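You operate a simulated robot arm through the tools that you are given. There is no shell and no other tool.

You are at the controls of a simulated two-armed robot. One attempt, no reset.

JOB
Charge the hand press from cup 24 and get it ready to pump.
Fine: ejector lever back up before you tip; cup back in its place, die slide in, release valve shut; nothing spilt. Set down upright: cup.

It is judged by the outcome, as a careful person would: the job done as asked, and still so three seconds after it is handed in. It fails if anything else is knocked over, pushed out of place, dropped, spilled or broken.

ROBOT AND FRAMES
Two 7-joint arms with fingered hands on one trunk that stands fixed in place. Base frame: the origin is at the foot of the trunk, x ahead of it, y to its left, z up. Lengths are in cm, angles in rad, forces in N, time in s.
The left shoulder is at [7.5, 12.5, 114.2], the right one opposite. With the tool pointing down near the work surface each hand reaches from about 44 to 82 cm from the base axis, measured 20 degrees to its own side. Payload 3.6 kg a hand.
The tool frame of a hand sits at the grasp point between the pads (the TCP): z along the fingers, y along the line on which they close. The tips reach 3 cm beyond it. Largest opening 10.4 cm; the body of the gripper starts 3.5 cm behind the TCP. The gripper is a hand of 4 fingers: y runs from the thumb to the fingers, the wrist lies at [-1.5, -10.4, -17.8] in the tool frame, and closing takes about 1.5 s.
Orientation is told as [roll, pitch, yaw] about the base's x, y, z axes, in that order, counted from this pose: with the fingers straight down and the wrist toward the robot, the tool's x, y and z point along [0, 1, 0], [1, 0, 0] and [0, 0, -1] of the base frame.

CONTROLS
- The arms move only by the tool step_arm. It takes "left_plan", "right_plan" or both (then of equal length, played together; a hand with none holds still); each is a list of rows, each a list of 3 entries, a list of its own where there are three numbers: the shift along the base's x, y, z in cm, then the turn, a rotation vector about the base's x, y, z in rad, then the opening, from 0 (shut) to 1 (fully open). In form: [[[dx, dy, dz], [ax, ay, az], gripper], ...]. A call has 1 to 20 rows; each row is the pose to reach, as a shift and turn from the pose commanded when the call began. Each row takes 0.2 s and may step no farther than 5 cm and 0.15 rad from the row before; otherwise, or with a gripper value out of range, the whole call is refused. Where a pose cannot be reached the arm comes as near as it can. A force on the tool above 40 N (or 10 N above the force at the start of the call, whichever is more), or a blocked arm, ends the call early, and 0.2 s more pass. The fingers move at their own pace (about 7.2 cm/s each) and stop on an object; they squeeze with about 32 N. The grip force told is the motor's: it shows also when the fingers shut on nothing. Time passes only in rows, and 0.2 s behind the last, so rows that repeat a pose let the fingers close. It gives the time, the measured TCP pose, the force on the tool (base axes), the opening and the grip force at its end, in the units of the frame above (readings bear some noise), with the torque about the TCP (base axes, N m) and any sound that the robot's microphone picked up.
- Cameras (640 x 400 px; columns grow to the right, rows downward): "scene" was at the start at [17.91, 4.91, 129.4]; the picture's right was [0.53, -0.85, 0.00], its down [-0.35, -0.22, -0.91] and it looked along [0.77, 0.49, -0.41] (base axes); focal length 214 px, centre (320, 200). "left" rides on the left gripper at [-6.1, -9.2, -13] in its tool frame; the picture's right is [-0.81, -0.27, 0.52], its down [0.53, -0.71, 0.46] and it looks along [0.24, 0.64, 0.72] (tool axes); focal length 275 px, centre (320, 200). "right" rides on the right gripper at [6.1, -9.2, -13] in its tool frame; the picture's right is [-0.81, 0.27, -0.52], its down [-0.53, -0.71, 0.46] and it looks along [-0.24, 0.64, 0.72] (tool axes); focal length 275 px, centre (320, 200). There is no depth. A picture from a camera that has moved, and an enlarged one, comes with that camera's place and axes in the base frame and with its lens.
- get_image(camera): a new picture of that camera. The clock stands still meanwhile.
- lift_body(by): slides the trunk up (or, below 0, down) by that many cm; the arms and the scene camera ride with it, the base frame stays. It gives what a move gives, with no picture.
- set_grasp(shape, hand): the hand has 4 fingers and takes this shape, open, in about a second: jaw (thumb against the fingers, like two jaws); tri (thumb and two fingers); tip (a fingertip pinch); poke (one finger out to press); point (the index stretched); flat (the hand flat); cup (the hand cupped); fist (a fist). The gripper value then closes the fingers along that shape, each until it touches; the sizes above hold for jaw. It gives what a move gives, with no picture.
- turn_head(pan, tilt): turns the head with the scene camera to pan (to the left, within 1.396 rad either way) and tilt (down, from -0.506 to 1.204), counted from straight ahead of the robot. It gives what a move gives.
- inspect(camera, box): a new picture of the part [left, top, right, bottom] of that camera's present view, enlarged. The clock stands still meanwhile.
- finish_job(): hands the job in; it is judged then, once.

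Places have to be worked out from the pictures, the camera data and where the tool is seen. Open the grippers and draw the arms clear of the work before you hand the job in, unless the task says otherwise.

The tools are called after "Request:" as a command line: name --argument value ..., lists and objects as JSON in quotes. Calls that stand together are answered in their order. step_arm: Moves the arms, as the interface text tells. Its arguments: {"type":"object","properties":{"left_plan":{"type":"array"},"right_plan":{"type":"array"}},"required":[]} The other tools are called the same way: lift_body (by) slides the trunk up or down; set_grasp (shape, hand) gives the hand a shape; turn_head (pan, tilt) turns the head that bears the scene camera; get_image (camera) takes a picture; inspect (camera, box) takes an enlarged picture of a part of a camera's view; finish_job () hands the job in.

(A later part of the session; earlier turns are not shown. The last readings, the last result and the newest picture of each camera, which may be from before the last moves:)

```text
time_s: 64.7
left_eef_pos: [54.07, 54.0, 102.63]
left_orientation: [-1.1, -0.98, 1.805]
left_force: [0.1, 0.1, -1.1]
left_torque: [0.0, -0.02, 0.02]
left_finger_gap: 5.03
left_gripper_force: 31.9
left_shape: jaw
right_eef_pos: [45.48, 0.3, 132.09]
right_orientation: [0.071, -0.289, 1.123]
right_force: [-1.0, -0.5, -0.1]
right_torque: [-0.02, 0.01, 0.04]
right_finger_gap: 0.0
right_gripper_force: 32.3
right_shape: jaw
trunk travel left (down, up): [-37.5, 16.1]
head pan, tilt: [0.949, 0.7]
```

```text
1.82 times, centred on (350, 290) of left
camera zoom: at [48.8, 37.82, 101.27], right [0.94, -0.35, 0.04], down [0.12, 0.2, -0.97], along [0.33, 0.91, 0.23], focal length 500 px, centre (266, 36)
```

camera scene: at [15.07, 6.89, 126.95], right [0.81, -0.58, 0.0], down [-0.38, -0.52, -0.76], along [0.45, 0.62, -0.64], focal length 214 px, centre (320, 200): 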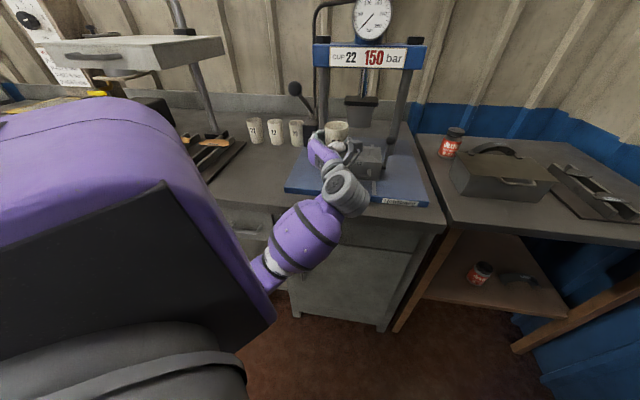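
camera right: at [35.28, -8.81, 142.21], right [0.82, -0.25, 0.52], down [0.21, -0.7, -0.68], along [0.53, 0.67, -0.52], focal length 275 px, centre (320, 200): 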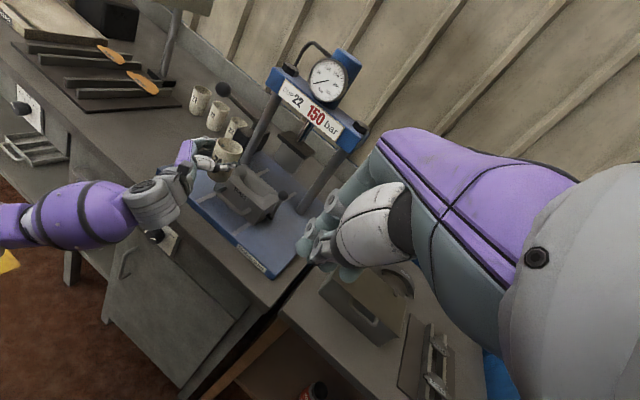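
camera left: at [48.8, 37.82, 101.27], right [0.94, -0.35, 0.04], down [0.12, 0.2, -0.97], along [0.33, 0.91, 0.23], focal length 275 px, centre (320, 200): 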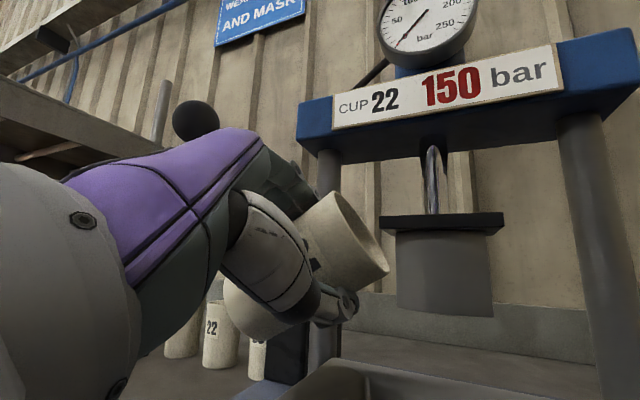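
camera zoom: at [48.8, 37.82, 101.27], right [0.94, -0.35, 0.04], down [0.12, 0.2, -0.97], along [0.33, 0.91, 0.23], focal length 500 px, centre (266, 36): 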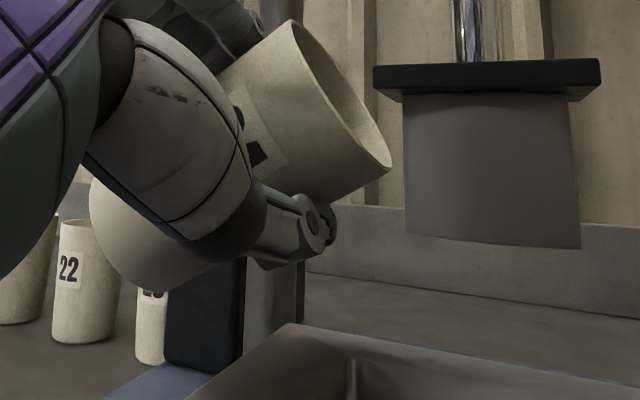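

Clearance between thumb and die is fine and no powder has moved yet. I continue to about 80°, moving sideways so the lip stays over the cavity.

Request:
step_arm --left_plan '[[[0.06, -0.06, 0], [0.0354, 0.0354, 0], 0.2], [[0.13, -0.13, 0], [0.0707, 0.0707, 0], 0.2], [[0.21, -0.21, 0], [0.1061, 0.1061, 0], 0.2], [[0.3, -0.3, 0], [0.1414, 0.1414, 0], 0.2], [[0.4, -0.4, 0], [0.1768, 0.1768, 0], 0.2], [[0.5, -0.5, 0], [0.2121, 0.2121, 0], 0.2], [[0.62, -0.62, 0], [0.2475, 0.2475, 0], 0.2], [[0.62, -0.62, 0], [0.2475, 0.2475, 0], 0.2]]'

Request:
inspect --camera "right" --box '[230, 130, 300, 195]'

Request:
inspect --camera "left" --box '[240, 180, 480, 400]'

Request:
inspect --camera "scene" --box '[300, 100, 420, 190]'

```text
time_s: 66.5
left_eef_pos: [54.68, 53.51, 102.63]
left_orientation: [-0.527, -1.232, 1.289]
left_force: [0.0, -0.1, -1.8]
left_torque: [-0.02, -0.01, -0.03]
left_finger_gap: 5.0
left_gripper_force: 32.2
left_shape: jaw
right_eef_pos: [45.5, 0.3, 132.05]
right_orientation: [0.071, -0.289, 1.121]
right_force: [-0.3, 0.4, 0.1]
right_torque: [-0.03, -0.01, 0.01]
right_finger_gap: 0.0
right_gripper_force: 32.0
right_shape: jaw
trunk travel left (down, up): [-37.5, 16.1]
head pan, tilt: [0.949, 0.7]
```

```text
6.15 times, centred on (265, 162) of right
camera zoom: at [35.28, -8.8, 142.21], right [0.82, -0.25, 0.52], down [0.21, -0.7, -0.68], along [0.53, 0.67, -0.52], focal length 1694 px, centre (658, 431)
```

zoom: 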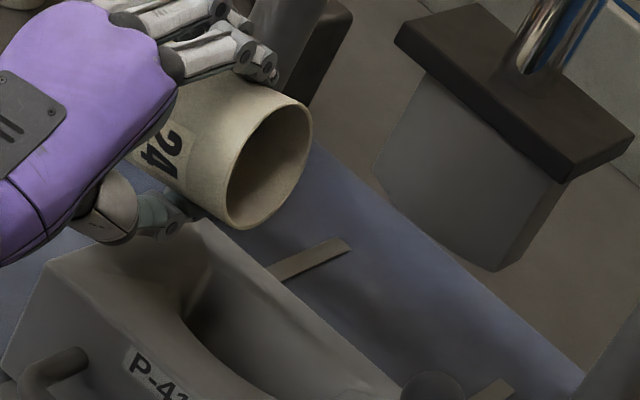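

```text
1.82 times, centred on (360, 290) of left
camera zoom: at [48.8, 37.85, 98.67], right [0.91, -0.32, -0.27], down [-0.11, 0.44, -0.89], along [0.41, 0.84, 0.36], focal length 500 px, centre (247, 36)
```

zoom: 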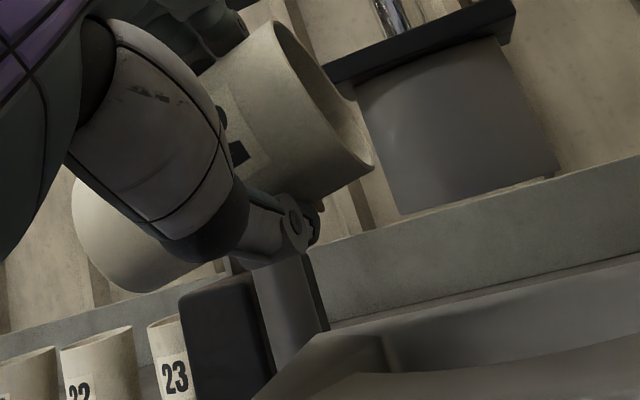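

```text
4.44 times, centred on (360, 145) of scene
camera zoom: at [15.06, 6.9, 126.94], right [0.81, -0.58, 0.0], down [-0.38, -0.52, -0.76], along [0.45, 0.62, -0.64], focal length 953 px, centre (142, 444)
```

zoom: 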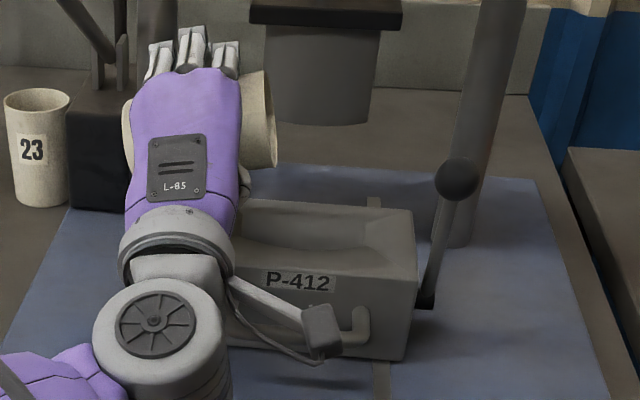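

The lip is a bit left of and behind the ideal spot (about r −1.2, a +0.8). I correct that sideways before any powder flows, then check.

Request:
step_arm --left_plan '[[[0.09, -0.47, 0], [0, 0, 0], 0.2], [[0.19, -0.94, 0], [0, 0, 0], 0.2], [[0.28, -1.41, 0], [0, 0, 0], 0.2]]'

Request:
inspect --camera "right" --box '[230, 130, 300, 195]'

Request:
inspect --camera "scene" --box '[300, 100, 420, 190]'

```text
time_s: 67.3
left_eef_pos: [55.13, 52.04, 102.65]
left_orientation: [-0.53, -1.232, 1.29]
left_force: [0.8, -0.1, -1.2]
left_torque: [-0.04, -0.01, -0.03]
left_finger_gap: 5.03
left_gripper_force: 32.3
left_shape: jaw
right_eef_pos: [45.43, 0.26, 132.17]
right_orientation: [0.072, -0.29, 1.123]
right_force: [0.0, -0.4, -0.3]
right_torque: [-0.01, 0.03, -0.01]
right_finger_gap: 0.02
right_gripper_force: 32.0
right_shape: jaw
trunk travel left (down, up): [-37.5, 16.1]
head pan, tilt: [0.949, 0.7]
```

```text
6.15 times, centred on (265, 162) of right
camera zoom: at [35.28, -8.81, 142.21], right [0.82, -0.25, 0.52], down [0.21, -0.7, -0.68], along [0.53, 0.67, -0.52], focal length 1694 px, centre (658, 431)
```

zoom: 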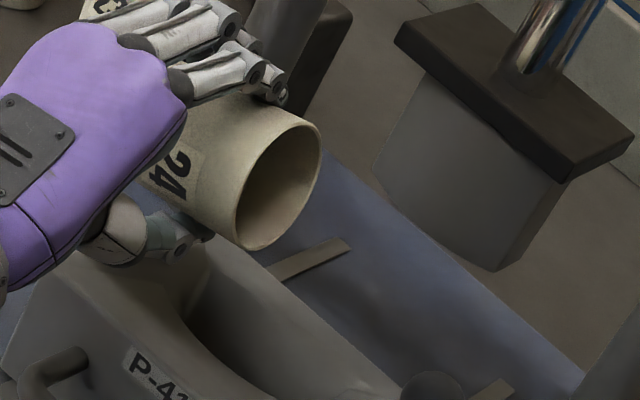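

```text
4.44 times, centred on (360, 145) of scene
camera zoom: at [15.07, 6.89, 126.95], right [0.81, -0.58, 0.0], down [-0.38, -0.52, -0.76], along [0.45, 0.62, -0.64], focal length 953 px, centre (142, 444)
```

zoom: 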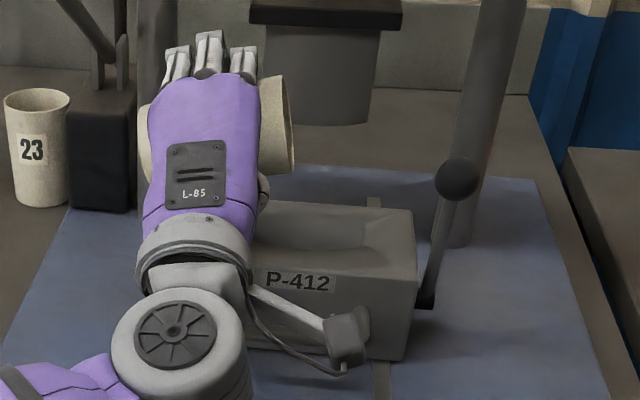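

I check the cavity outline against the lip's drop point more closely.

Request:
inspect --camera "right" --box '[225, 150, 300, 200]'

Request:
get_image --camera "left"

```text
8.00 times, centred on (262, 175) of right
camera zoom: at [35.28, -8.81, 142.21], right [0.82, -0.25, 0.52], down [0.21, -0.7, -0.68], along [0.53, 0.67, -0.52], focal length 2202 px, centre (780, 400)
```

zoom: 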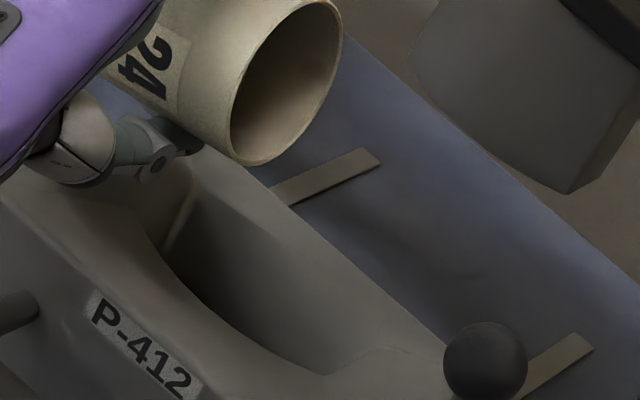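

```text
taken
camera left: at [49.09, 36.47, 98.69], right [0.91, -0.32, -0.27], down [-0.11, 0.44, -0.89], along [0.41, 0.84, 0.36], focal length 275 px, centre (320, 200)
```

left: 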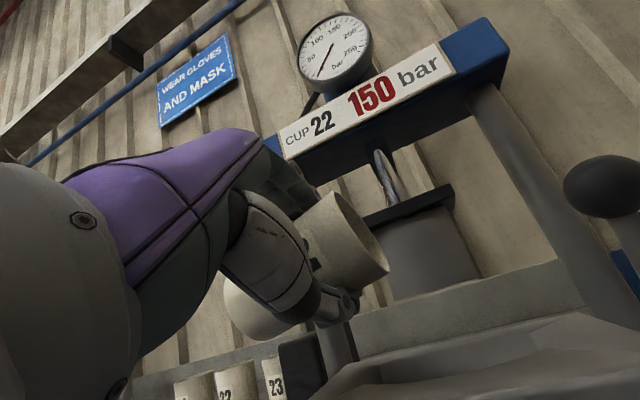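

Cross-checking both views puts the lip at about r 5.6, a 76.9, which is over the cavity. I tip slowly on to about 100°.

Request:
step_arm --left_plan '[[[0.12, -0.12, 0], [0.0354, 0.0354, 0], 0.2], [[0.25, -0.25, 0], [0.0707, 0.0707, 0], 0.2], [[0.38, -0.38, 0], [0.1061, 0.1061, 0], 0.2], [[0.38, -0.38, 0], [0.1061, 0.1061, 0], 0.2], [[0.53, -0.53, 0], [0.1414, 0.1414, 0], 0.2], [[0.67, -0.67, 0], [0.1768, 0.1768, 0], 0.2], [[0.83, -0.83, 0], [0.2121, 0.2121, 0], 0.2], [[0.99, -0.99, 0], [0.2475, 0.2475, 0], 0.2], [[0.99, -0.99, 0], [0.2475, 0.2475, 0], 0.2]]'

Request:
inspect --camera "right" --box '[225, 130, 305, 200]'

Request:
inspect --camera "left" --box '[260, 160, 500, 400]'

Request:
inspect --camera "scene" --box '[300, 100, 420, 190]'

```text
time_s: 69.3
left_eef_pos: [56.06, 50.91, 102.69]
left_orientation: [0.562, -1.224, 0.25]
left_force: [0.6, 0.4, -1.1]
left_torque: [-0.03, -0.03, 0.02]
left_finger_gap: 5.07
left_gripper_force: 31.8
left_shape: jaw
right_eef_pos: [45.4, 0.32, 132.15]
right_orientation: [0.072, -0.291, 1.124]
right_force: [0.0, 0.8, -0.3]
right_torque: [0.02, -0.01, -0.02]
right_finger_gap: 0.03
right_gripper_force: 32.1
right_shape: jaw
trunk travel left (down, up): [-37.5, 16.1]
head pan, tilt: [0.949, 0.7]
```

```text
5.71 times, centred on (265, 165) of right
camera zoom: at [35.27, -8.81, 142.21], right [0.82, -0.25, 0.52], down [0.21, -0.7, -0.68], along [0.53, 0.67, -0.52], focal length 1573 px, centre (634, 400)
```

zoom: 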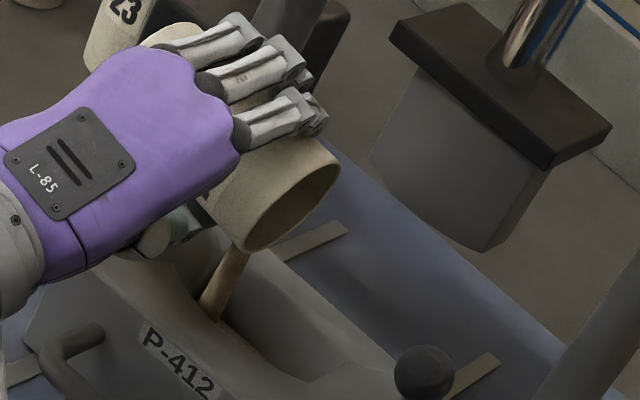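

```text
1.67 times, centred on (380, 280) of left
camera zoom: at [48.84, 36.67, 96.57], right [0.8, -0.22, -0.55], down [-0.31, 0.64, -0.71], along [0.51, 0.74, 0.44], focal length 459 px, centre (220, 67)
```

zoom: 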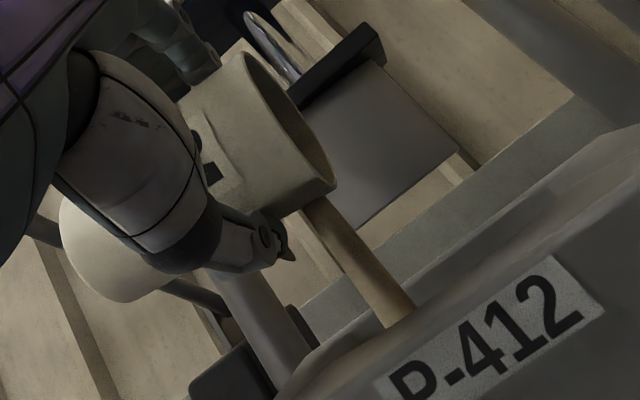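

```text
4.44 times, centred on (360, 145) of scene
camera zoom: at [15.06, 6.9, 126.95], right [0.81, -0.58, 0.0], down [-0.38, -0.52, -0.76], along [0.45, 0.62, -0.64], focal length 953 px, centre (142, 444)
```

zoom: 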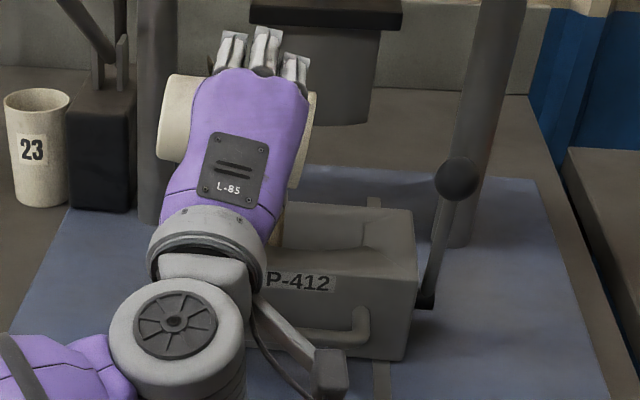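

Powder is now streaming from the lip down into the cavity, landing toward its left end. I ease 1 cm to the right and let it flow.

Request:
step_arm --left_plan '[[[0.23, -0.23, 0], [0, 0, 0], 0.2], [[0.47, -0.47, 0], [0, 0, 0], 0.2], [[0.7, -0.7, 0], [0, 0, 0], 0.2], [[0.7, -0.7, 0], [0, 0, 0], 0.2], [[0.7, -0.7, 0], [0, 0, 0], 0.2]]'

Request:
inspect --camera "right" --box '[225, 130, 305, 200]'

Request:
inspect --camera "left" --box '[260, 160, 500, 400]'

```text
time_s: 70.5
left_eef_pos: [56.78, 50.44, 102.64]
left_orientation: [0.561, -1.226, 0.25]
left_force: [0.0, 0.7, -1.6]
left_torque: [-0.02, -0.03, 0.0]
left_finger_gap: 5.01
left_gripper_force: 32.4
left_shape: jaw
right_eef_pos: [45.43, 0.33, 132.12]
right_orientation: [0.072, -0.289, 1.123]
right_force: [0.3, 0.1, -0.6]
right_torque: [0.0, -0.01, 0.02]
right_finger_gap: 0.01
right_gripper_force: 32.3
right_shape: jaw
trunk travel left (down, up): [-37.5, 16.1]
head pan, tilt: [0.949, 0.7]
```

```text
5.71 times, centred on (265, 165) of right
camera zoom: at [35.28, -8.81, 142.21], right [0.82, -0.25, 0.52], down [0.21, -0.7, -0.68], along [0.53, 0.67, -0.52], focal length 1573 px, centre (634, 400)
```

zoom: 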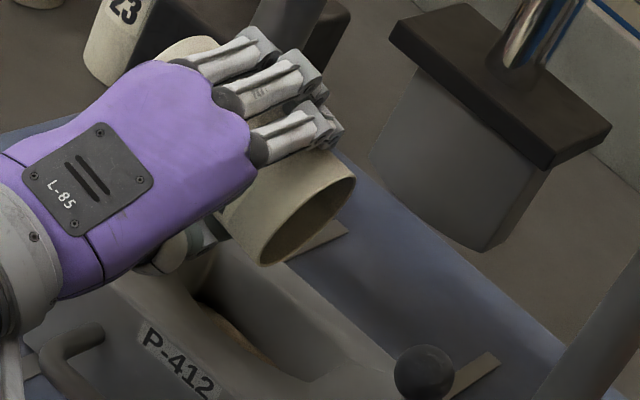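

```text
1.67 times, centred on (380, 280) of left
camera zoom: at [49.55, 36.01, 96.55], right [0.8, -0.22, -0.55], down [-0.31, 0.64, -0.71], along [0.51, 0.74, 0.44], focal length 459 px, centre (220, 67)
```

zoom: 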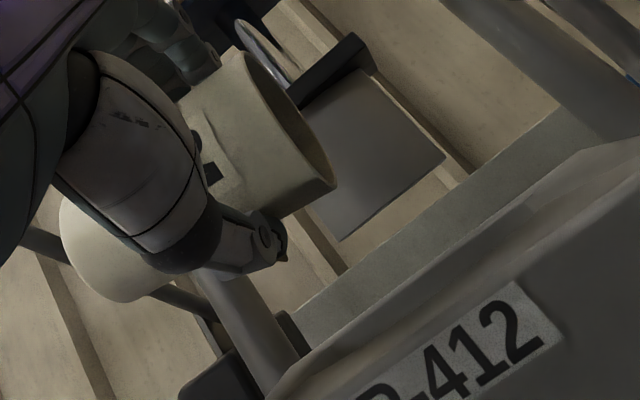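

The stream paused, with powder now visible in the cavity. I keep tipping slowly to empty the rest, to about 123°.

Request:
step_arm --left_plan '[[[0.15, -0.15, 0], [0.0354, 0.0354, 0], 0.2], [[0.3, -0.3, 0], [0.0707, 0.0707, 0], 0.2], [[0.3, -0.3, 0], [0.0707, 0.0707, 0], 0.2], [[0.45, -0.45, 0], [0.1061, 0.1061, 0], 0.2], [[0.6, -0.6, 0], [0.1414, 0.1414, 0], 0.2], [[0.6, -0.6, 0], [0.1414, 0.1414, 0], 0.2], [[0.75, -0.75, 0], [0.1768, 0.1768, 0], 0.2], [[0.9, -0.9, 0], [0.2121, 0.2121, 0], 0.2], [[0.9, -0.9, 0], [0.2121, 0.2121, 0], 0.2], [[1.05, -1.05, 0], [0.2475, 0.2475, 0], 0.2], [[1.2, -1.2, 0], [0.2828, 0.2828, 0], 0.2], [[1.2, -1.2, 0], [0.2828, 0.2828, 0], 0.2]]'

Request:
inspect --camera "right" --box '[225, 130, 305, 200]'

Request:
inspect --camera "left" --box '[260, 160, 500, 400]'

Request:
inspect --camera "scene" --box '[300, 100, 420, 190]'

```text
time_s: 73.1
left_eef_pos: [57.96, 49.14, 102.75]
left_orientation: [1.154, -0.927, -0.28]
left_force: [-0.1, -0.3, -0.9]
left_torque: [0.01, -0.03, 0.0]
left_finger_gap: 5.03
left_gripper_force: 31.9
left_shape: jaw
right_eef_pos: [45.44, 0.33, 132.05]
right_orientation: [0.072, -0.291, 1.121]
right_force: [0.0, -0.3, 0.0]
right_torque: [-0.01, 0.03, 0.01]
right_finger_gap: 0.02
right_gripper_force: 32.2
right_shape: jaw
trunk travel left (down, up): [-37.5, 16.1]
head pan, tilt: [0.949, 0.7]
```

```text
5.71 times, centred on (265, 165) of right
camera zoom: at [35.27, -8.81, 142.21], right [0.82, -0.25, 0.52], down [0.21, -0.7, -0.68], along [0.53, 0.67, -0.52], focal length 1573 px, centre (634, 400)
```

zoom: 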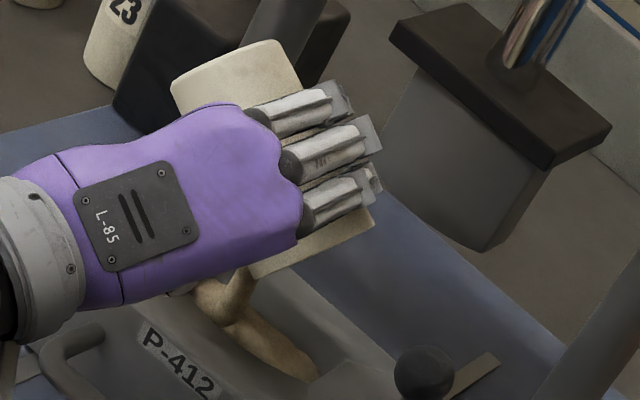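

```text
1.67 times, centred on (380, 280) of left
camera zoom: at [48.77, 36.74, 95.04], right [0.61, -0.03, -0.79], down [-0.47, 0.79, -0.39], along [0.64, 0.61, 0.47], focal length 459 px, centre (220, 67)
```

zoom: 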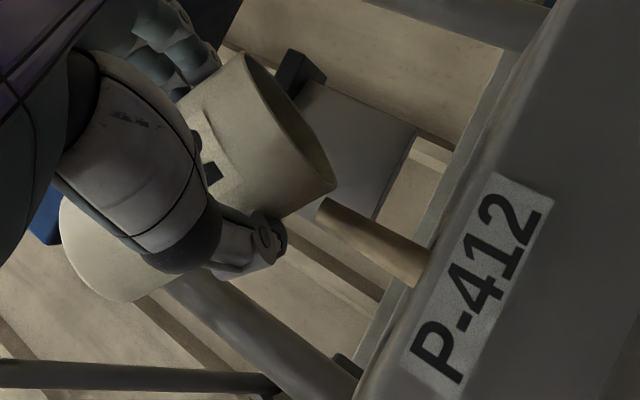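

```text
4.44 times, centred on (360, 145) of scene
camera zoom: at [15.06, 6.89, 126.95], right [0.81, -0.58, 0.0], down [-0.38, -0.52, -0.76], along [0.45, 0.62, -0.64], focal length 953 px, centre (142, 444)
```

zoom: 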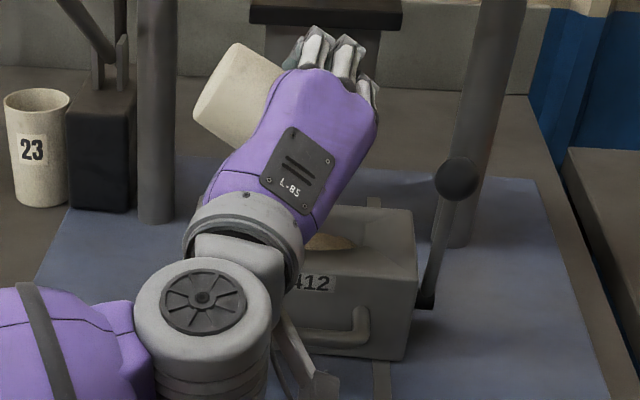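

Powder is flowing well into the cavity. I hold this angle and let it run, then check the fill level.

Request:
step_arm --left_plan '[[[0, 0, 0], [0, 0, 0], 0.2], [[0, 0, 0], [0, 0, 0], 0.2], [[0, 0, 0], [0, 0, 0], 0.2]]'

Request:
inspect --camera "right" --box '[225, 130, 305, 200]'

Request:
inspect --camera "left" --box '[260, 160, 500, 400]'

Request:
inspect --camera "scene" --box '[340, 130, 400, 180]'

```text
time_s: 73.9
left_eef_pos: [57.92, 49.18, 102.57]
left_orientation: [1.152, -0.927, -0.28]
left_force: [-0.2, -0.4, 0.5]
left_torque: [-0.01, 0.01, 0.0]
left_finger_gap: 5.04
left_gripper_force: 32.2
left_shape: jaw
right_eef_pos: [45.47, 0.31, 132.02]
right_orientation: [0.07, -0.291, 1.122]
right_force: [-0.7, 0.1, -0.2]
right_torque: [0.01, 0.01, -0.03]
right_finger_gap: 0.02
right_gripper_force: 31.8
right_shape: jaw
trunk travel left (down, up): [-37.5, 16.1]
head pan, tilt: [0.949, 0.7]
```

```text
5.71 times, centred on (265, 165) of right
camera zoom: at [35.27, -8.81, 142.21], right [0.82, -0.25, 0.52], down [0.21, -0.7, -0.68], along [0.53, 0.67, -0.52], focal length 1573 px, centre (634, 400)
```

zoom: 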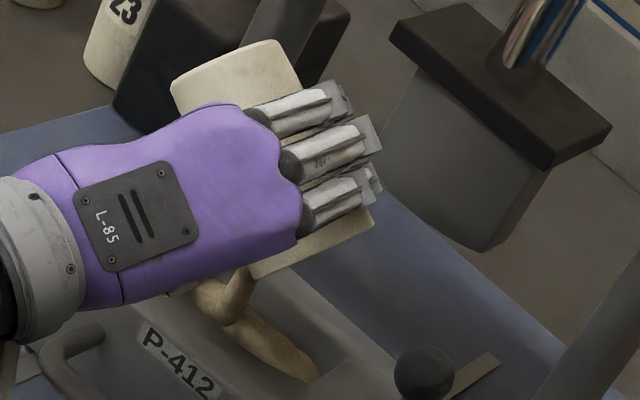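

```text
1.67 times, centred on (380, 280) of left
camera zoom: at [48.78, 36.75, 95.04], right [0.61, -0.03, -0.79], down [-0.47, 0.79, -0.39], along [0.64, 0.61, 0.47], focal length 459 px, centre (220, 67)
```

zoom: 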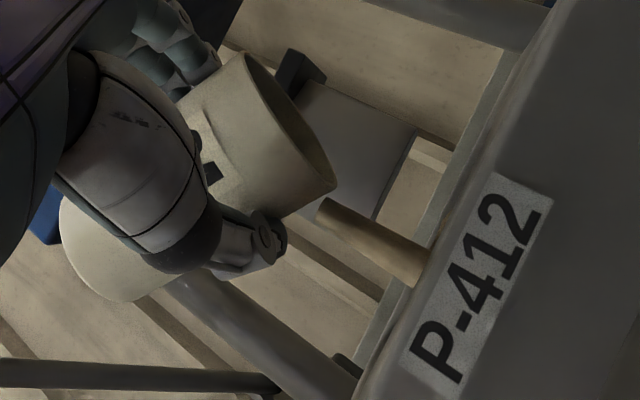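

```text
8.00 times, centred on (370, 155) of scene
camera zoom: at [15.06, 6.89, 126.95], right [0.81, -0.58, 0.0], down [-0.38, -0.52, -0.76], along [0.45, 0.62, -0.64], focal length 1716 px, centre (-80, 560)
```

zoom: 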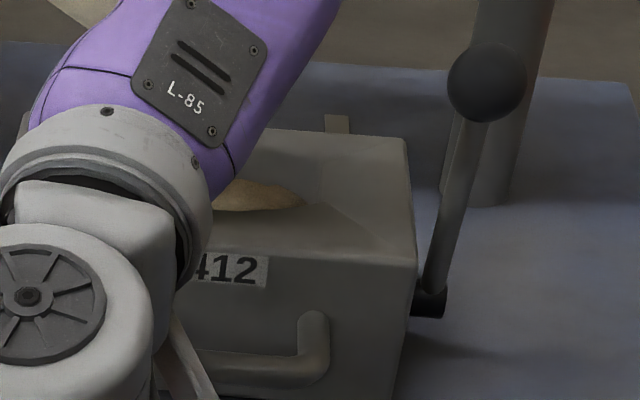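

Still streaming cleanly into the hopper. I wait a bit longer.

Request:
step_arm --left_plan '[[[0, 0, 0], [0, 0, 0], 0.2], [[0, 0, 0], [0, 0, 0], 0.2], [[0, 0, 0], [0, 0, 0], 0.2], [[0, 0, 0], [0, 0, 0], 0.2], [[0, 0, 0], [0, 0, 0], 0.2], [[0, 0, 0], [0, 0, 0], 0.2]]'

Request:
inspect --camera "right" --box '[225, 130, 305, 200]'

Request:
inspect --camera "left" --box '[260, 160, 500, 400]'

Request:
inspect --camera "scene" --box '[340, 130, 400, 180]'

```text
time_s: 75.3
left_eef_pos: [57.89, 49.19, 102.51]
left_orientation: [1.151, -0.928, -0.278]
left_force: [-0.1, 0.0, -0.6]
left_torque: [-0.01, 0.03, 0.04]
left_finger_gap: 5.02
left_gripper_force: 31.9
left_shape: jaw
right_eef_pos: [45.45, 0.34, 132.06]
right_orientation: [0.073, -0.291, 1.124]
right_force: [-0.1, -0.2, 0.1]
right_torque: [0.02, 0.02, -0.03]
right_finger_gap: 0.01
right_gripper_force: 31.5
right_shape: jaw
trunk travel left (down, up): [-37.5, 16.1]
head pan, tilt: [0.949, 0.7]
```

```text
5.71 times, centred on (265, 165) of right
camera zoom: at [35.27, -8.81, 142.21], right [0.82, -0.25, 0.52], down [0.21, -0.7, -0.68], along [0.53, 0.67, -0.52], focal length 1573 px, centre (634, 400)
```

zoom: 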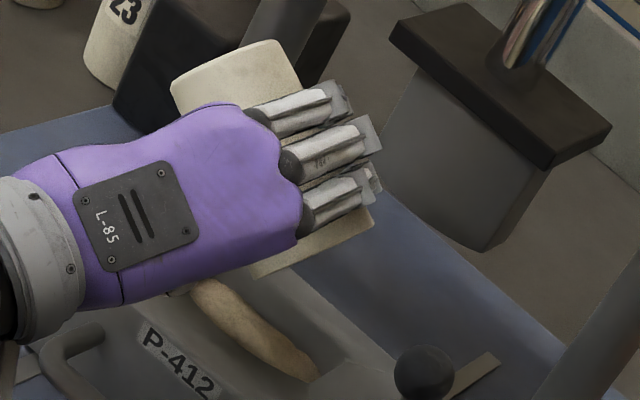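

```text
1.67 times, centred on (380, 280) of left
camera zoom: at [48.78, 36.74, 95.04], right [0.61, -0.03, -0.79], down [-0.47, 0.79, -0.39], along [0.64, 0.61, 0.47], focal length 459 px, centre (220, 67)
```

zoom: 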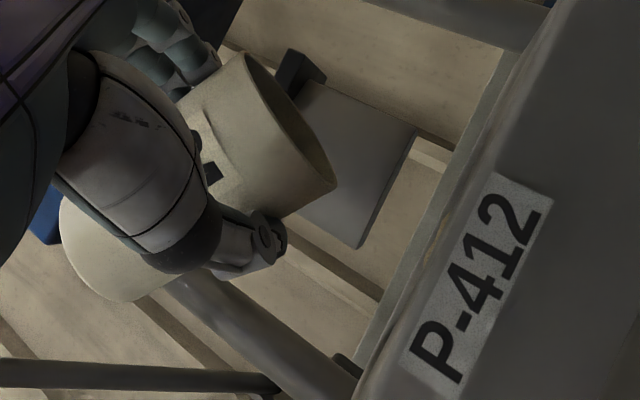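

```text
8.00 times, centred on (370, 155) of scene
camera zoom: at [15.06, 6.89, 126.95], right [0.81, -0.58, 0.0], down [-0.38, -0.52, -0.76], along [0.45, 0.62, -0.64], focal length 1716 px, centre (-80, 560)
```

zoom: 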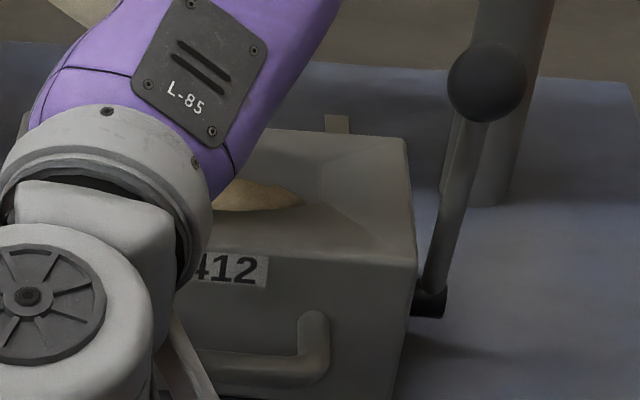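

The stream has stopped. I tip a little further to about 143° to empty what's left, still over the hopper.

Request:
step_arm --left_plan '[[[0.17, -0.17, 0], [0.0354, 0.0354, 0], 0.2], [[0.34, -0.34, 0], [0.0707, 0.0707, 0], 0.2], [[0.34, -0.34, 0], [0.0707, 0.0707, 0], 0.2], [[0.51, -0.51, 0], [0.1061, 0.1061, 0], 0.2], [[0.68, -0.68, 0], [0.1414, 0.1414, 0], 0.2], [[0.68, -0.68, 0], [0.1414, 0.1414, 0], 0.2], [[0.85, -0.85, 0], [0.1768, 0.1768, 0], 0.2], [[1.02, -1.02, 0], [0.2121, 0.2121, 0], 0.2], [[1.02, -1.02, 0], [0.2121, 0.2121, 0], 0.2], [[1.2, -1.2, 0], [0.2475, 0.2475, 0], 0.2], [[1.2, -1.2, 0], [0.2475, 0.2475, 0], 0.2], [[1.2, -1.2, 0], [0.2475, 0.2475, 0], 0.2]]'

Request:
inspect --camera "right" --box '[225, 130, 305, 200]'

Request:
inspect --camera "left" --box '[240, 120, 520, 400]'

Request:
inspect --camera "scene" --box '[310, 100, 420, 190]'

```text
time_s: 77.9
left_eef_pos: [59.24, 47.92, 102.68]
left_orientation: [1.357, -0.607, -0.421]
left_force: [0.1, -0.6, -0.2]
left_torque: [-0.01, -0.01, -0.01]
left_finger_gap: 5.02
left_gripper_force: 32.3
left_shape: jaw
right_eef_pos: [45.38, 0.27, 132.07]
right_orientation: [0.071, -0.29, 1.122]
right_force: [-1.1, -0.5, 0.2]
right_torque: [0.01, -0.01, 0.01]
right_finger_gap: 0.02
right_gripper_force: 32.3
right_shape: jaw
trunk travel left (down, up): [-37.5, 16.1]
head pan, tilt: [0.949, 0.7]
```

```text
5.71 times, centred on (265, 165) of right
camera zoom: at [35.27, -8.81, 142.21], right [0.82, -0.25, 0.52], down [0.21, -0.7, -0.68], along [0.53, 0.67, -0.52], focal length 1573 px, centre (634, 400)
```

zoom: 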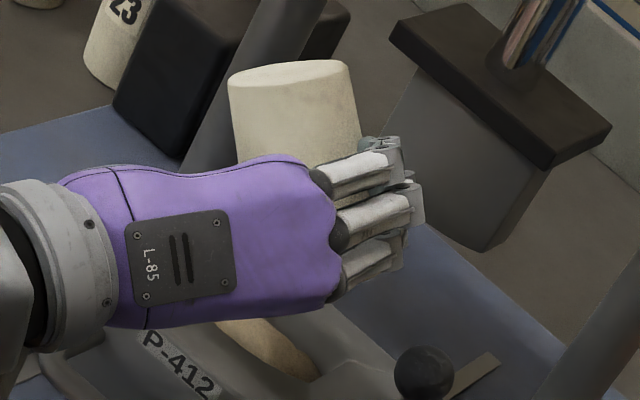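

```text
1.43 times, centred on (380, 260) of left
camera zoom: at [48.04, 37.47, 94.68], right [0.4, 0.19, -0.9], down [-0.53, 0.85, -0.06], along [0.75, 0.5, 0.44], focal length 393 px, centre (234, 114)
```

zoom: 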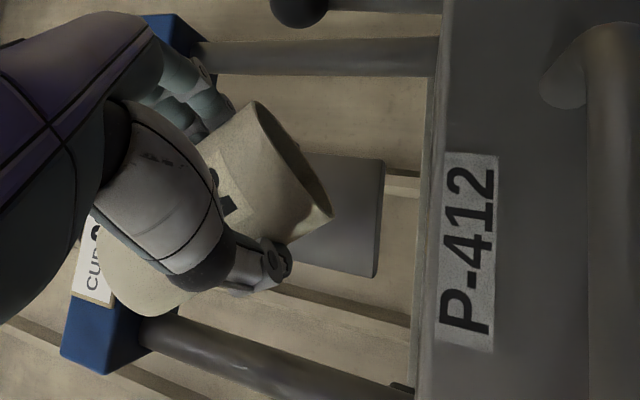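

```text
4.44 times, centred on (365, 145) of scene
camera zoom: at [15.06, 6.89, 126.95], right [0.81, -0.58, 0.0], down [-0.38, -0.52, -0.76], along [0.45, 0.62, -0.64], focal length 953 px, centre (120, 444)
```

zoom: 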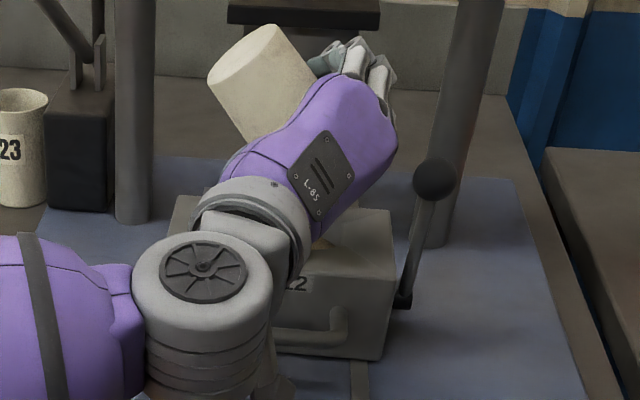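

No more powder comes out, so the cup is empty. I bring it back upright along the reverse path, keeping the lip over the hopper while it is tilted.

Request:
step_arm --left_plan '[[[-0.42, 0.42, 0], [-0.0884, -0.0884, 0], 0.2], [[-0.92, 0.92, 0], [-0.1768, -0.1768, 0], 0.2], [[-1.41, 1.41, 0.1], [-0.2652, -0.2652, 0], 0.2], [[-1.77, 1.77, 0.2], [-0.3536, -0.3536, 0], 0.2], [[-2.12, 2.12, 0.3], [-0.442, -0.442, 0], 0.2], [[-2.49, 2.49, 0.5], [-0.5303, -0.5303, 0], 0.2], [[-2.97, 2.97, 0.5], [-0.6187, -0.6187, 0], 0.2], [[-3.46, 3.46, 0.5], [-0.7071, -0.7071, 0], 0.2], [[-3.96, 3.96, 0.5], [-0.7955, -0.7955, 0], 0.2], [[-4.38, 4.38, 0.5], [-0.8839, -0.8839, 0], 0.2], [[-4.74, 4.74, 0.5], [-0.9723, -0.9723, 0], 0.2], [[-5.02, 5.02, 0.5], [-1.0607, -1.0607, 0], 0.2], [[-5.23, 5.23, 0.5], [-1.1491, -1.1491, 0], 0.2], [[-5.37, 5.37, 0.6], [-1.2374, -1.2374, 0], 0.2], [[-5.52, 5.52, 0.6], [-1.3258, -1.3258, 0], 0.2], [[-5.59, 5.59, 0.7], [-1.4142, -1.4142, 0], 0.2], [[-5.66, 5.66, 0.7], [-1.5026, -1.5026, 0], 0.2], [[-5.73, 5.73, 0.8], [-1.591, -1.591, 0], 0.2], [[-5.8, 5.8, 0.8], [-1.6794, -1.6794, 0], 0.2], [[-5.85, 5.85, 0.8], [-1.7657, -1.7657, 0], 0.2]]'

Request:
inspect --camera "right" --box '[200, 110, 320, 210]'

Request:
get_image --camera "left"

Request:
inspect --camera "scene" --box '[290, 90, 430, 200]'

```text
time_s: 82.1
left_eef_pos: [53.27, 53.77, 103.45]
left_orientation: [-1.57, -0.001, 2.063]
left_force: [-0.7, 0.9, -0.6]
left_torque: [0.0, 0.01, 0.01]
left_finger_gap: 5.02
left_gripper_force: 32.0
left_shape: jaw
right_eef_pos: [45.45, 0.4, 132.1]
right_orientation: [0.072, -0.294, 1.121]
right_force: [0.0, -1.4, 0.7]
right_torque: [0.02, 0.02, -0.03]
right_finger_gap: 0.01
right_gripper_force: 31.5
right_shape: jaw
trunk travel left (down, up): [-37.5, 16.1]
head pan, tilt: [0.949, 0.7]
```

```text
4.00 times, centred on (260, 160) of right
camera zoom: at [35.27, -8.82, 142.21], right [0.82, -0.25, 0.52], down [0.21, -0.7, -0.68], along [0.53, 0.67, -0.52], focal length 1101 px, centre (560, 360)
```

zoom: 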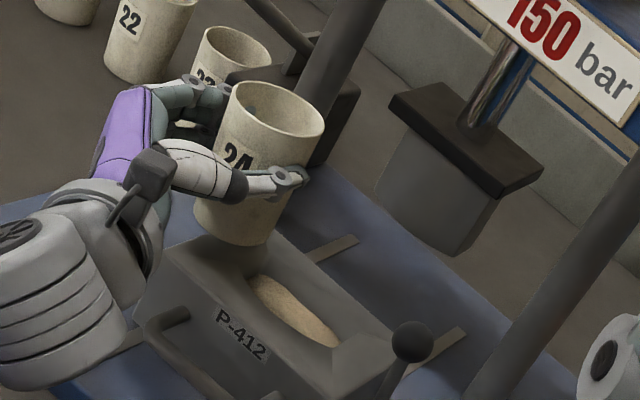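

```text
taken
camera left: at [45.98, 39.55, 109.46], right [0.59, 0.0, 0.81], down [0.74, -0.41, -0.53], along [0.34, 0.91, -0.24], focal length 275 px, centre (320, 200)
```

left: 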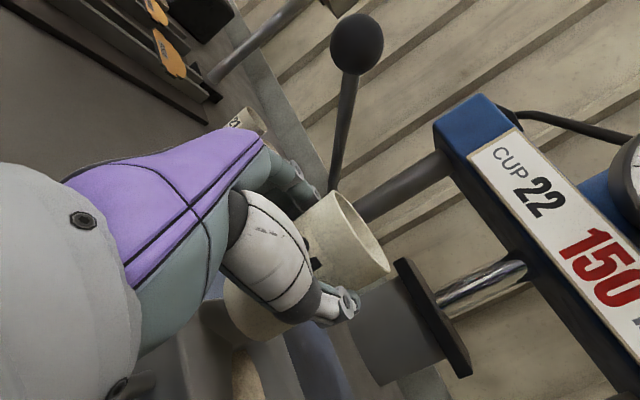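

```text
3.64 times, centred on (360, 145) of scene
camera zoom: at [15.06, 6.88, 126.95], right [0.81, -0.58, 0.0], down [-0.38, -0.52, -0.76], along [0.45, 0.62, -0.64], focal length 780 px, centre (174, 400)
```

zoom: 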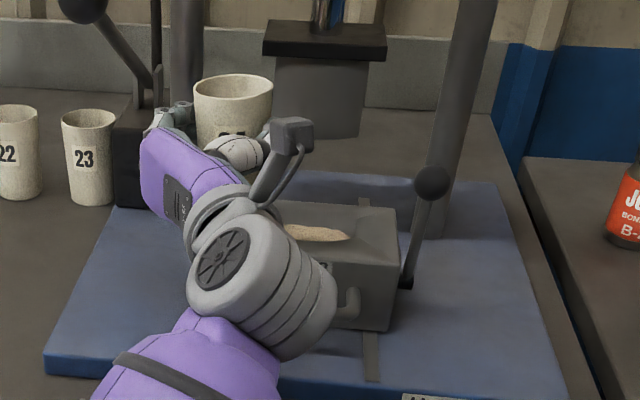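

The powder is all in the cavity with nothing on the die top or base. I check the cup interior.

Request:
inspect --camera "right" --box '[245, 125, 290, 155]'

Request:
inspect --camera "right" --box '[220, 160, 300, 215]'

```text
13.33 times, centred on (268, 140) of right
camera zoom: at [35.27, -8.82, 142.21], right [0.82, -0.25, 0.52], down [0.21, -0.7, -0.68], along [0.53, 0.67, -0.52], focal length 3670 px, centre (1020, 1000)
```

zoom: 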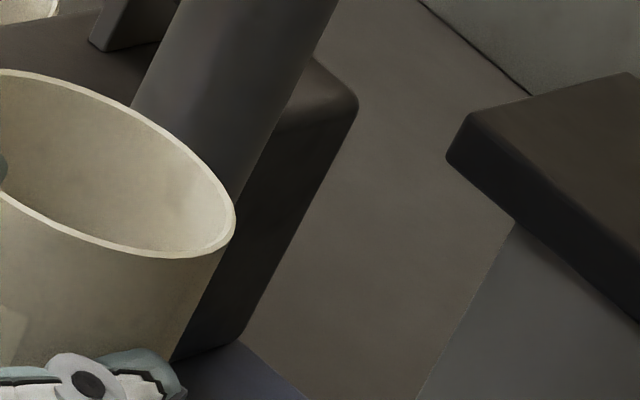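

```text
7.27 times, centred on (260, 188) of right
camera zoom: at [35.27, -8.82, 142.21], right [0.82, -0.25, 0.52], down [0.21, -0.7, -0.68], along [0.53, 0.67, -0.52], focal length 2002 px, centre (756, 291)
```

zoom: 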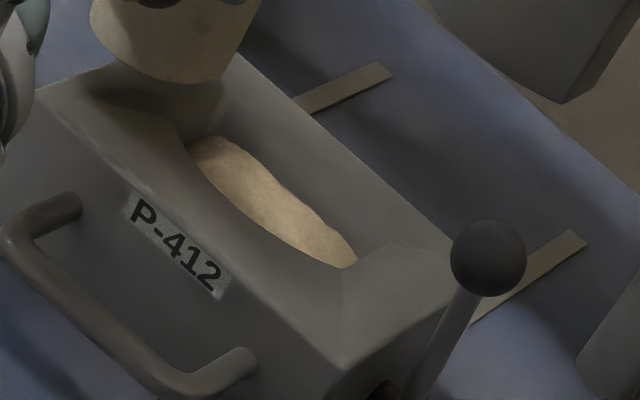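

The cup is empty and the powder is neatly in the cavity. I back the cup out from the press, then carry it left again.

Request:
step_arm --left_plan '[[[-0.4, -0.4, 0], [0, 0, 0], 0.2], [[-1.1, -1.1, 0], [0, 0, 0], 0.2], [[-2.0, -2.0, 0], [0, 0, 0], 0.2], [[-3.0, -3.0, 0], [0, 0, 0], 0.2], [[-4.0, -4.0, 0], [0, 0, 0], 0.2], [[-5.0, -5.0, 0], [0, 0, 0], 0.2], [[-5.8, -5.8, 0], [0, 0, 0], 0.2], [[-6.15, -6.15, 0], [0, 0, 0], 0.2]]'

Request:
step_arm --left_plan '[[[-0.35, 0.35, 0], [0, 0, 0], 0.2], [[-1.06, 1.06, 0], [0, 0, 0], 0.2], [[-2.12, 2.12, 0], [0, 0, 0], 0.2], [[-3.42, 3.42, 0], [0, 0, 0], 0.2], [[-4.71, 4.71, 0], [0, 0, 0], 0.2], [[-6.01, 6.01, 0], [0, 0, 0], 0.2], [[-7.31, 7.31, 0], [0, 0, 0], 0.2], [[-8.6, 8.6, 0], [0, 0, 0], 0.2], [[-9.9, 9.9, 0], [0, 0, 0], 0.2], [[-11.2, 11.2, 0], [0, 0, 0], 0.2], [[-12.49, 12.49, 0], [0, 0, 0], 0.2], [[-13.79, 13.79, 0], [0, 0, 0], 0.2], [[-15.08, 15.08, 0], [0, 0, 0], 0.2], [[-16.38, 16.38, 0], [0, 0, 0], 0.2], [[-17.68, 17.68, 0], [0, 0, 0], 0.2], [[-18.7, 18.7, 0], [0, 0, 0], 0.2], [[-19.3, 19.3, 0], [0, 0, 0], 0.2], [[-19.6, 19.6, 0], [0, 0, 0], 0.2]]'

Request:
get_image --camera "right"

```text
time_s: 83.9
left_eef_pos: [47.14, 47.65, 103.53]
left_orientation: [-1.57, -0.005, 2.062]
left_force: [0.0, 1.0, -0.9]
left_torque: [0.01, 0.01, 0.0]
left_finger_gap: 5.04
left_gripper_force: 31.6
left_shape: jaw
right_eef_pos: [45.55, 0.3, 132.01]
right_orientation: [0.072, -0.29, 1.122]
right_force: [-0.4, -0.8, 0.6]
right_torque: [0.0, 0.0, 0.0]
right_finger_gap: 0.0
right_gripper_force: 32.0
right_shape: jaw
trunk travel left (down, up): [-37.5, 16.1]
head pan, tilt: [0.949, 0.7]
```

```text
time_s: 87.7
left_eef_pos: [27.52, 67.32, 103.54]
left_orientation: [-1.57, -0.004, 2.063]
left_force: [-0.4, 0.3, -0.2]
left_torque: [-0.04, 0.0, 0.0]
left_finger_gap: 4.99
left_gripper_force: 32.0
left_shape: jaw
right_eef_pos: [45.45, 0.34, 132.11]
right_orientation: [0.072, -0.291, 1.123]
right_force: [0.0, -0.4, -0.3]
right_torque: [0.02, -0.02, -0.02]
right_finger_gap: 0.0
right_gripper_force: 32.1
right_shape: jaw
trunk travel left (down, up): [-37.5, 16.1]
head pan, tilt: [0.949, 0.7]
```

```text
taken
camera right: at [35.26, -8.81, 142.21], right [0.82, -0.25, 0.52], down [0.21, -0.7, -0.68], along [0.53, 0.67, -0.52], focal length 275 px, centre (320, 200)
```

right: 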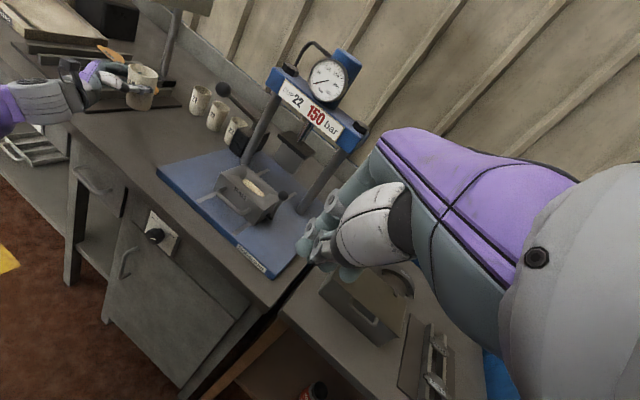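

I move the cup over its original spot, corrected for the shift at grasping, and lower to about 1 cm above the bench.

Request:
step_arm --left_plan '[[[0.9, 0.9, -0.6], [0, 0, 0], 0.2], [[1.8, 1.85, -1.8], [0, 0, 0], 0.2], [[2.7, 2.8, -3.3], [0, 0, 0], 0.2], [[3.3, 3.4, -4.8], [0, 0, 0], 0.2], [[3.5, 3.63, -6.3], [0, 0, 0], 0.2], [[3.5, 3.63, -7.8], [0, 0, 0], 0.2], [[3.5, 3.63, -9.2], [0, 0, 0], 0.2], [[3.5, 3.63, -10.2], [0, 0, 0], 0.2], [[3.5, 3.63, -10.9], [0, 0, 0], 0.2]]'

Request:
inspect --camera "right" --box '[70, 70, 190, 160]'

```text
time_s: 89.7
left_eef_pos: [31.11, 70.86, 92.63]
left_orientation: [-1.571, -0.003, 2.061]
left_force: [-0.6, 0.0, -0.7]
left_torque: [-0.02, -0.02, 0.01]
left_finger_gap: 5.0
left_gripper_force: 32.2
left_shape: jaw
right_eef_pos: [45.46, 0.33, 132.09]
right_orientation: [0.072, -0.291, 1.122]
right_force: [0.8, 1.0, -0.2]
right_torque: [0.0, 0.03, 0.01]
right_finger_gap: 0.0
right_gripper_force: 31.8
right_shape: jaw
trunk travel left (down, up): [-37.5, 16.1]
head pan, tilt: [0.949, 0.7]
```

```text
4.44 times, centred on (130, 115) of right
camera zoom: at [35.27, -8.81, 142.21], right [0.82, -0.25, 0.52], down [0.21, -0.7, -0.68], along [0.53, 0.67, -0.52], focal length 1224 px, centre (1164, 578)
```

zoom: 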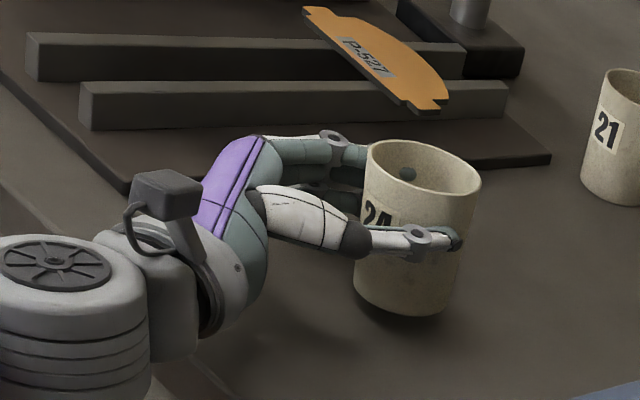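

Once lowered, the cup will match its original image position within about 2 mm. I lower the last centimetre, feeling for contact.

Request:
step_arm --left_plan '[[[0, 0, -0.4], [0, 0, 0], 0.2], [[0, 0, -0.7], [0, 0, 0], 0.2], [[0, 0, -0.9], [0, 0, 0], 0.2], [[0, 0, -1.05], [0, 0, 0], 0.2], [[0, 0, -1.15], [0, 0, 0], 0.2]]'

Request:
inspect --camera "right" --box '[70, 70, 190, 160]'

```text
time_s: 90.9
left_eef_pos: [31.03, 70.84, 91.56]
left_orientation: [-1.572, -0.006, 2.063]
left_force: [-0.3, 0.7, 4.2]
left_torque: [0.16, -0.03, 0.0]
left_finger_gap: 4.98
left_gripper_force: 32.2
left_shape: jaw
right_eef_pos: [45.59, 0.23, 132.17]
right_orientation: [0.07, -0.29, 1.122]
right_force: [0.7, 0.7, 0.5]
right_torque: [0.0, -0.01, 0.0]
right_finger_gap: 0.0
right_gripper_force: 31.9
right_shape: jaw
trunk travel left (down, up): [-37.5, 16.1]
head pan, tilt: [0.949, 0.7]
```

```text
4.44 times, centred on (130, 115) of right
camera zoom: at [35.24, -8.87, 142.22], right [0.82, -0.25, 0.52], down [0.21, -0.7, -0.68], along [0.53, 0.67, -0.52], focal length 1224 px, centre (1164, 578)
```

zoom: 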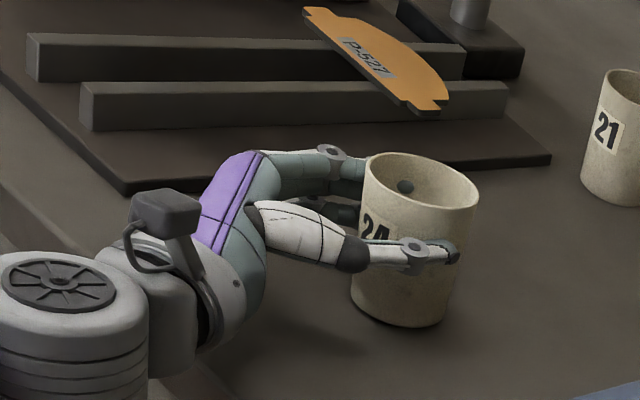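

The bench is carrying the cup (about 4 N upward). I open the hand slowly.

Request:
step_arm --left_plan '[[[0, 0, 0], [0, 0, 0], 0.5], [[0, 0, 0], [0, 0, 0], 0.55], [[0, 0, 0], [0, 0, 0], 0.6], [[0, 0, 0], [0, 0, 0], 0.66], [[0, 0, 0], [0, 0, 0], 0.73], [[0, 0, 0], [0, 0, 0], 0.8], [[0, 0, 0], [0, 0, 0], 0.87], [[0, 0, 0], [0, 0, 0], 0.92], [[0, 0, 0], [0, 0, 0], 0.92]]'

Request:
inspect --camera "right" --box '[70, 70, 190, 160]'

Request:
inspect --camera "left" --box '[220, 140, 460, 360]'

```text
time_s: 92.9
left_eef_pos: [31.01, 70.84, 91.4]
left_orientation: [-1.571, -0.002, 2.061]
left_force: [0.1, 0.7, 0.0]
left_torque: [-0.03, 0.02, -0.04]
left_finger_gap: 9.54
left_gripper_force: 0.1
left_shape: jaw
right_eef_pos: [45.58, 0.29, 132.01]
right_orientation: [0.071, -0.29, 1.123]
right_force: [-0.4, 1.1, 0.5]
right_torque: [0.01, 0.0, 0.01]
right_finger_gap: 0.0
right_gripper_force: 31.6
right_shape: jaw
trunk travel left (down, up): [-37.5, 16.1]
head pan, tilt: [0.949, 0.7]
```

```text
4.44 times, centred on (130, 115) of right
camera zoom: at [35.26, -8.82, 142.21], right [0.82, -0.25, 0.52], down [0.21, -0.7, -0.68], along [0.53, 0.67, -0.52], focal length 1224 px, centre (1164, 578)
```

zoom: 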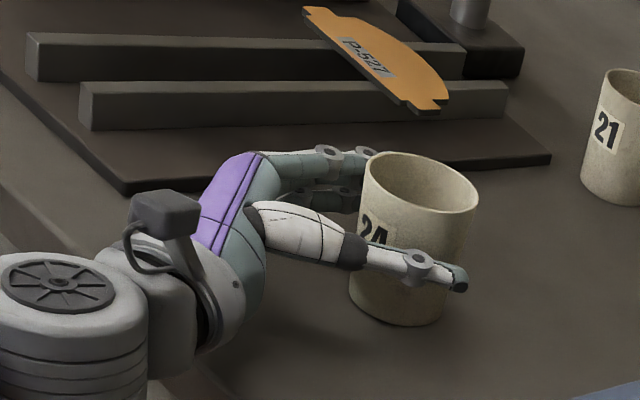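

```text
1.82 times, centred on (340, 250) of left
camera zoom: at [23.74, 56.61, 97.42], right [0.59, 0.0, 0.81], down [0.74, -0.41, -0.54], along [0.34, 0.91, -0.24], focal length 500 px, centre (284, 109)
```

zoom: 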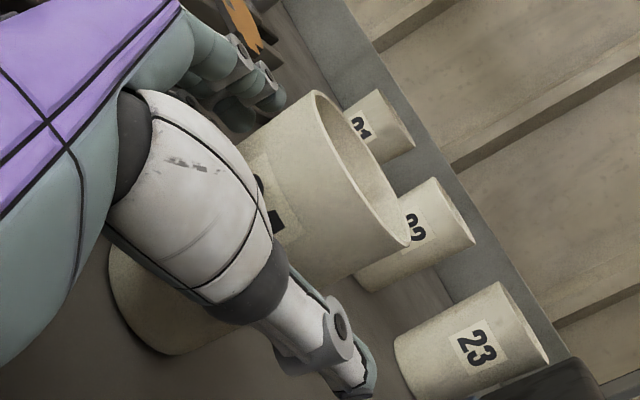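

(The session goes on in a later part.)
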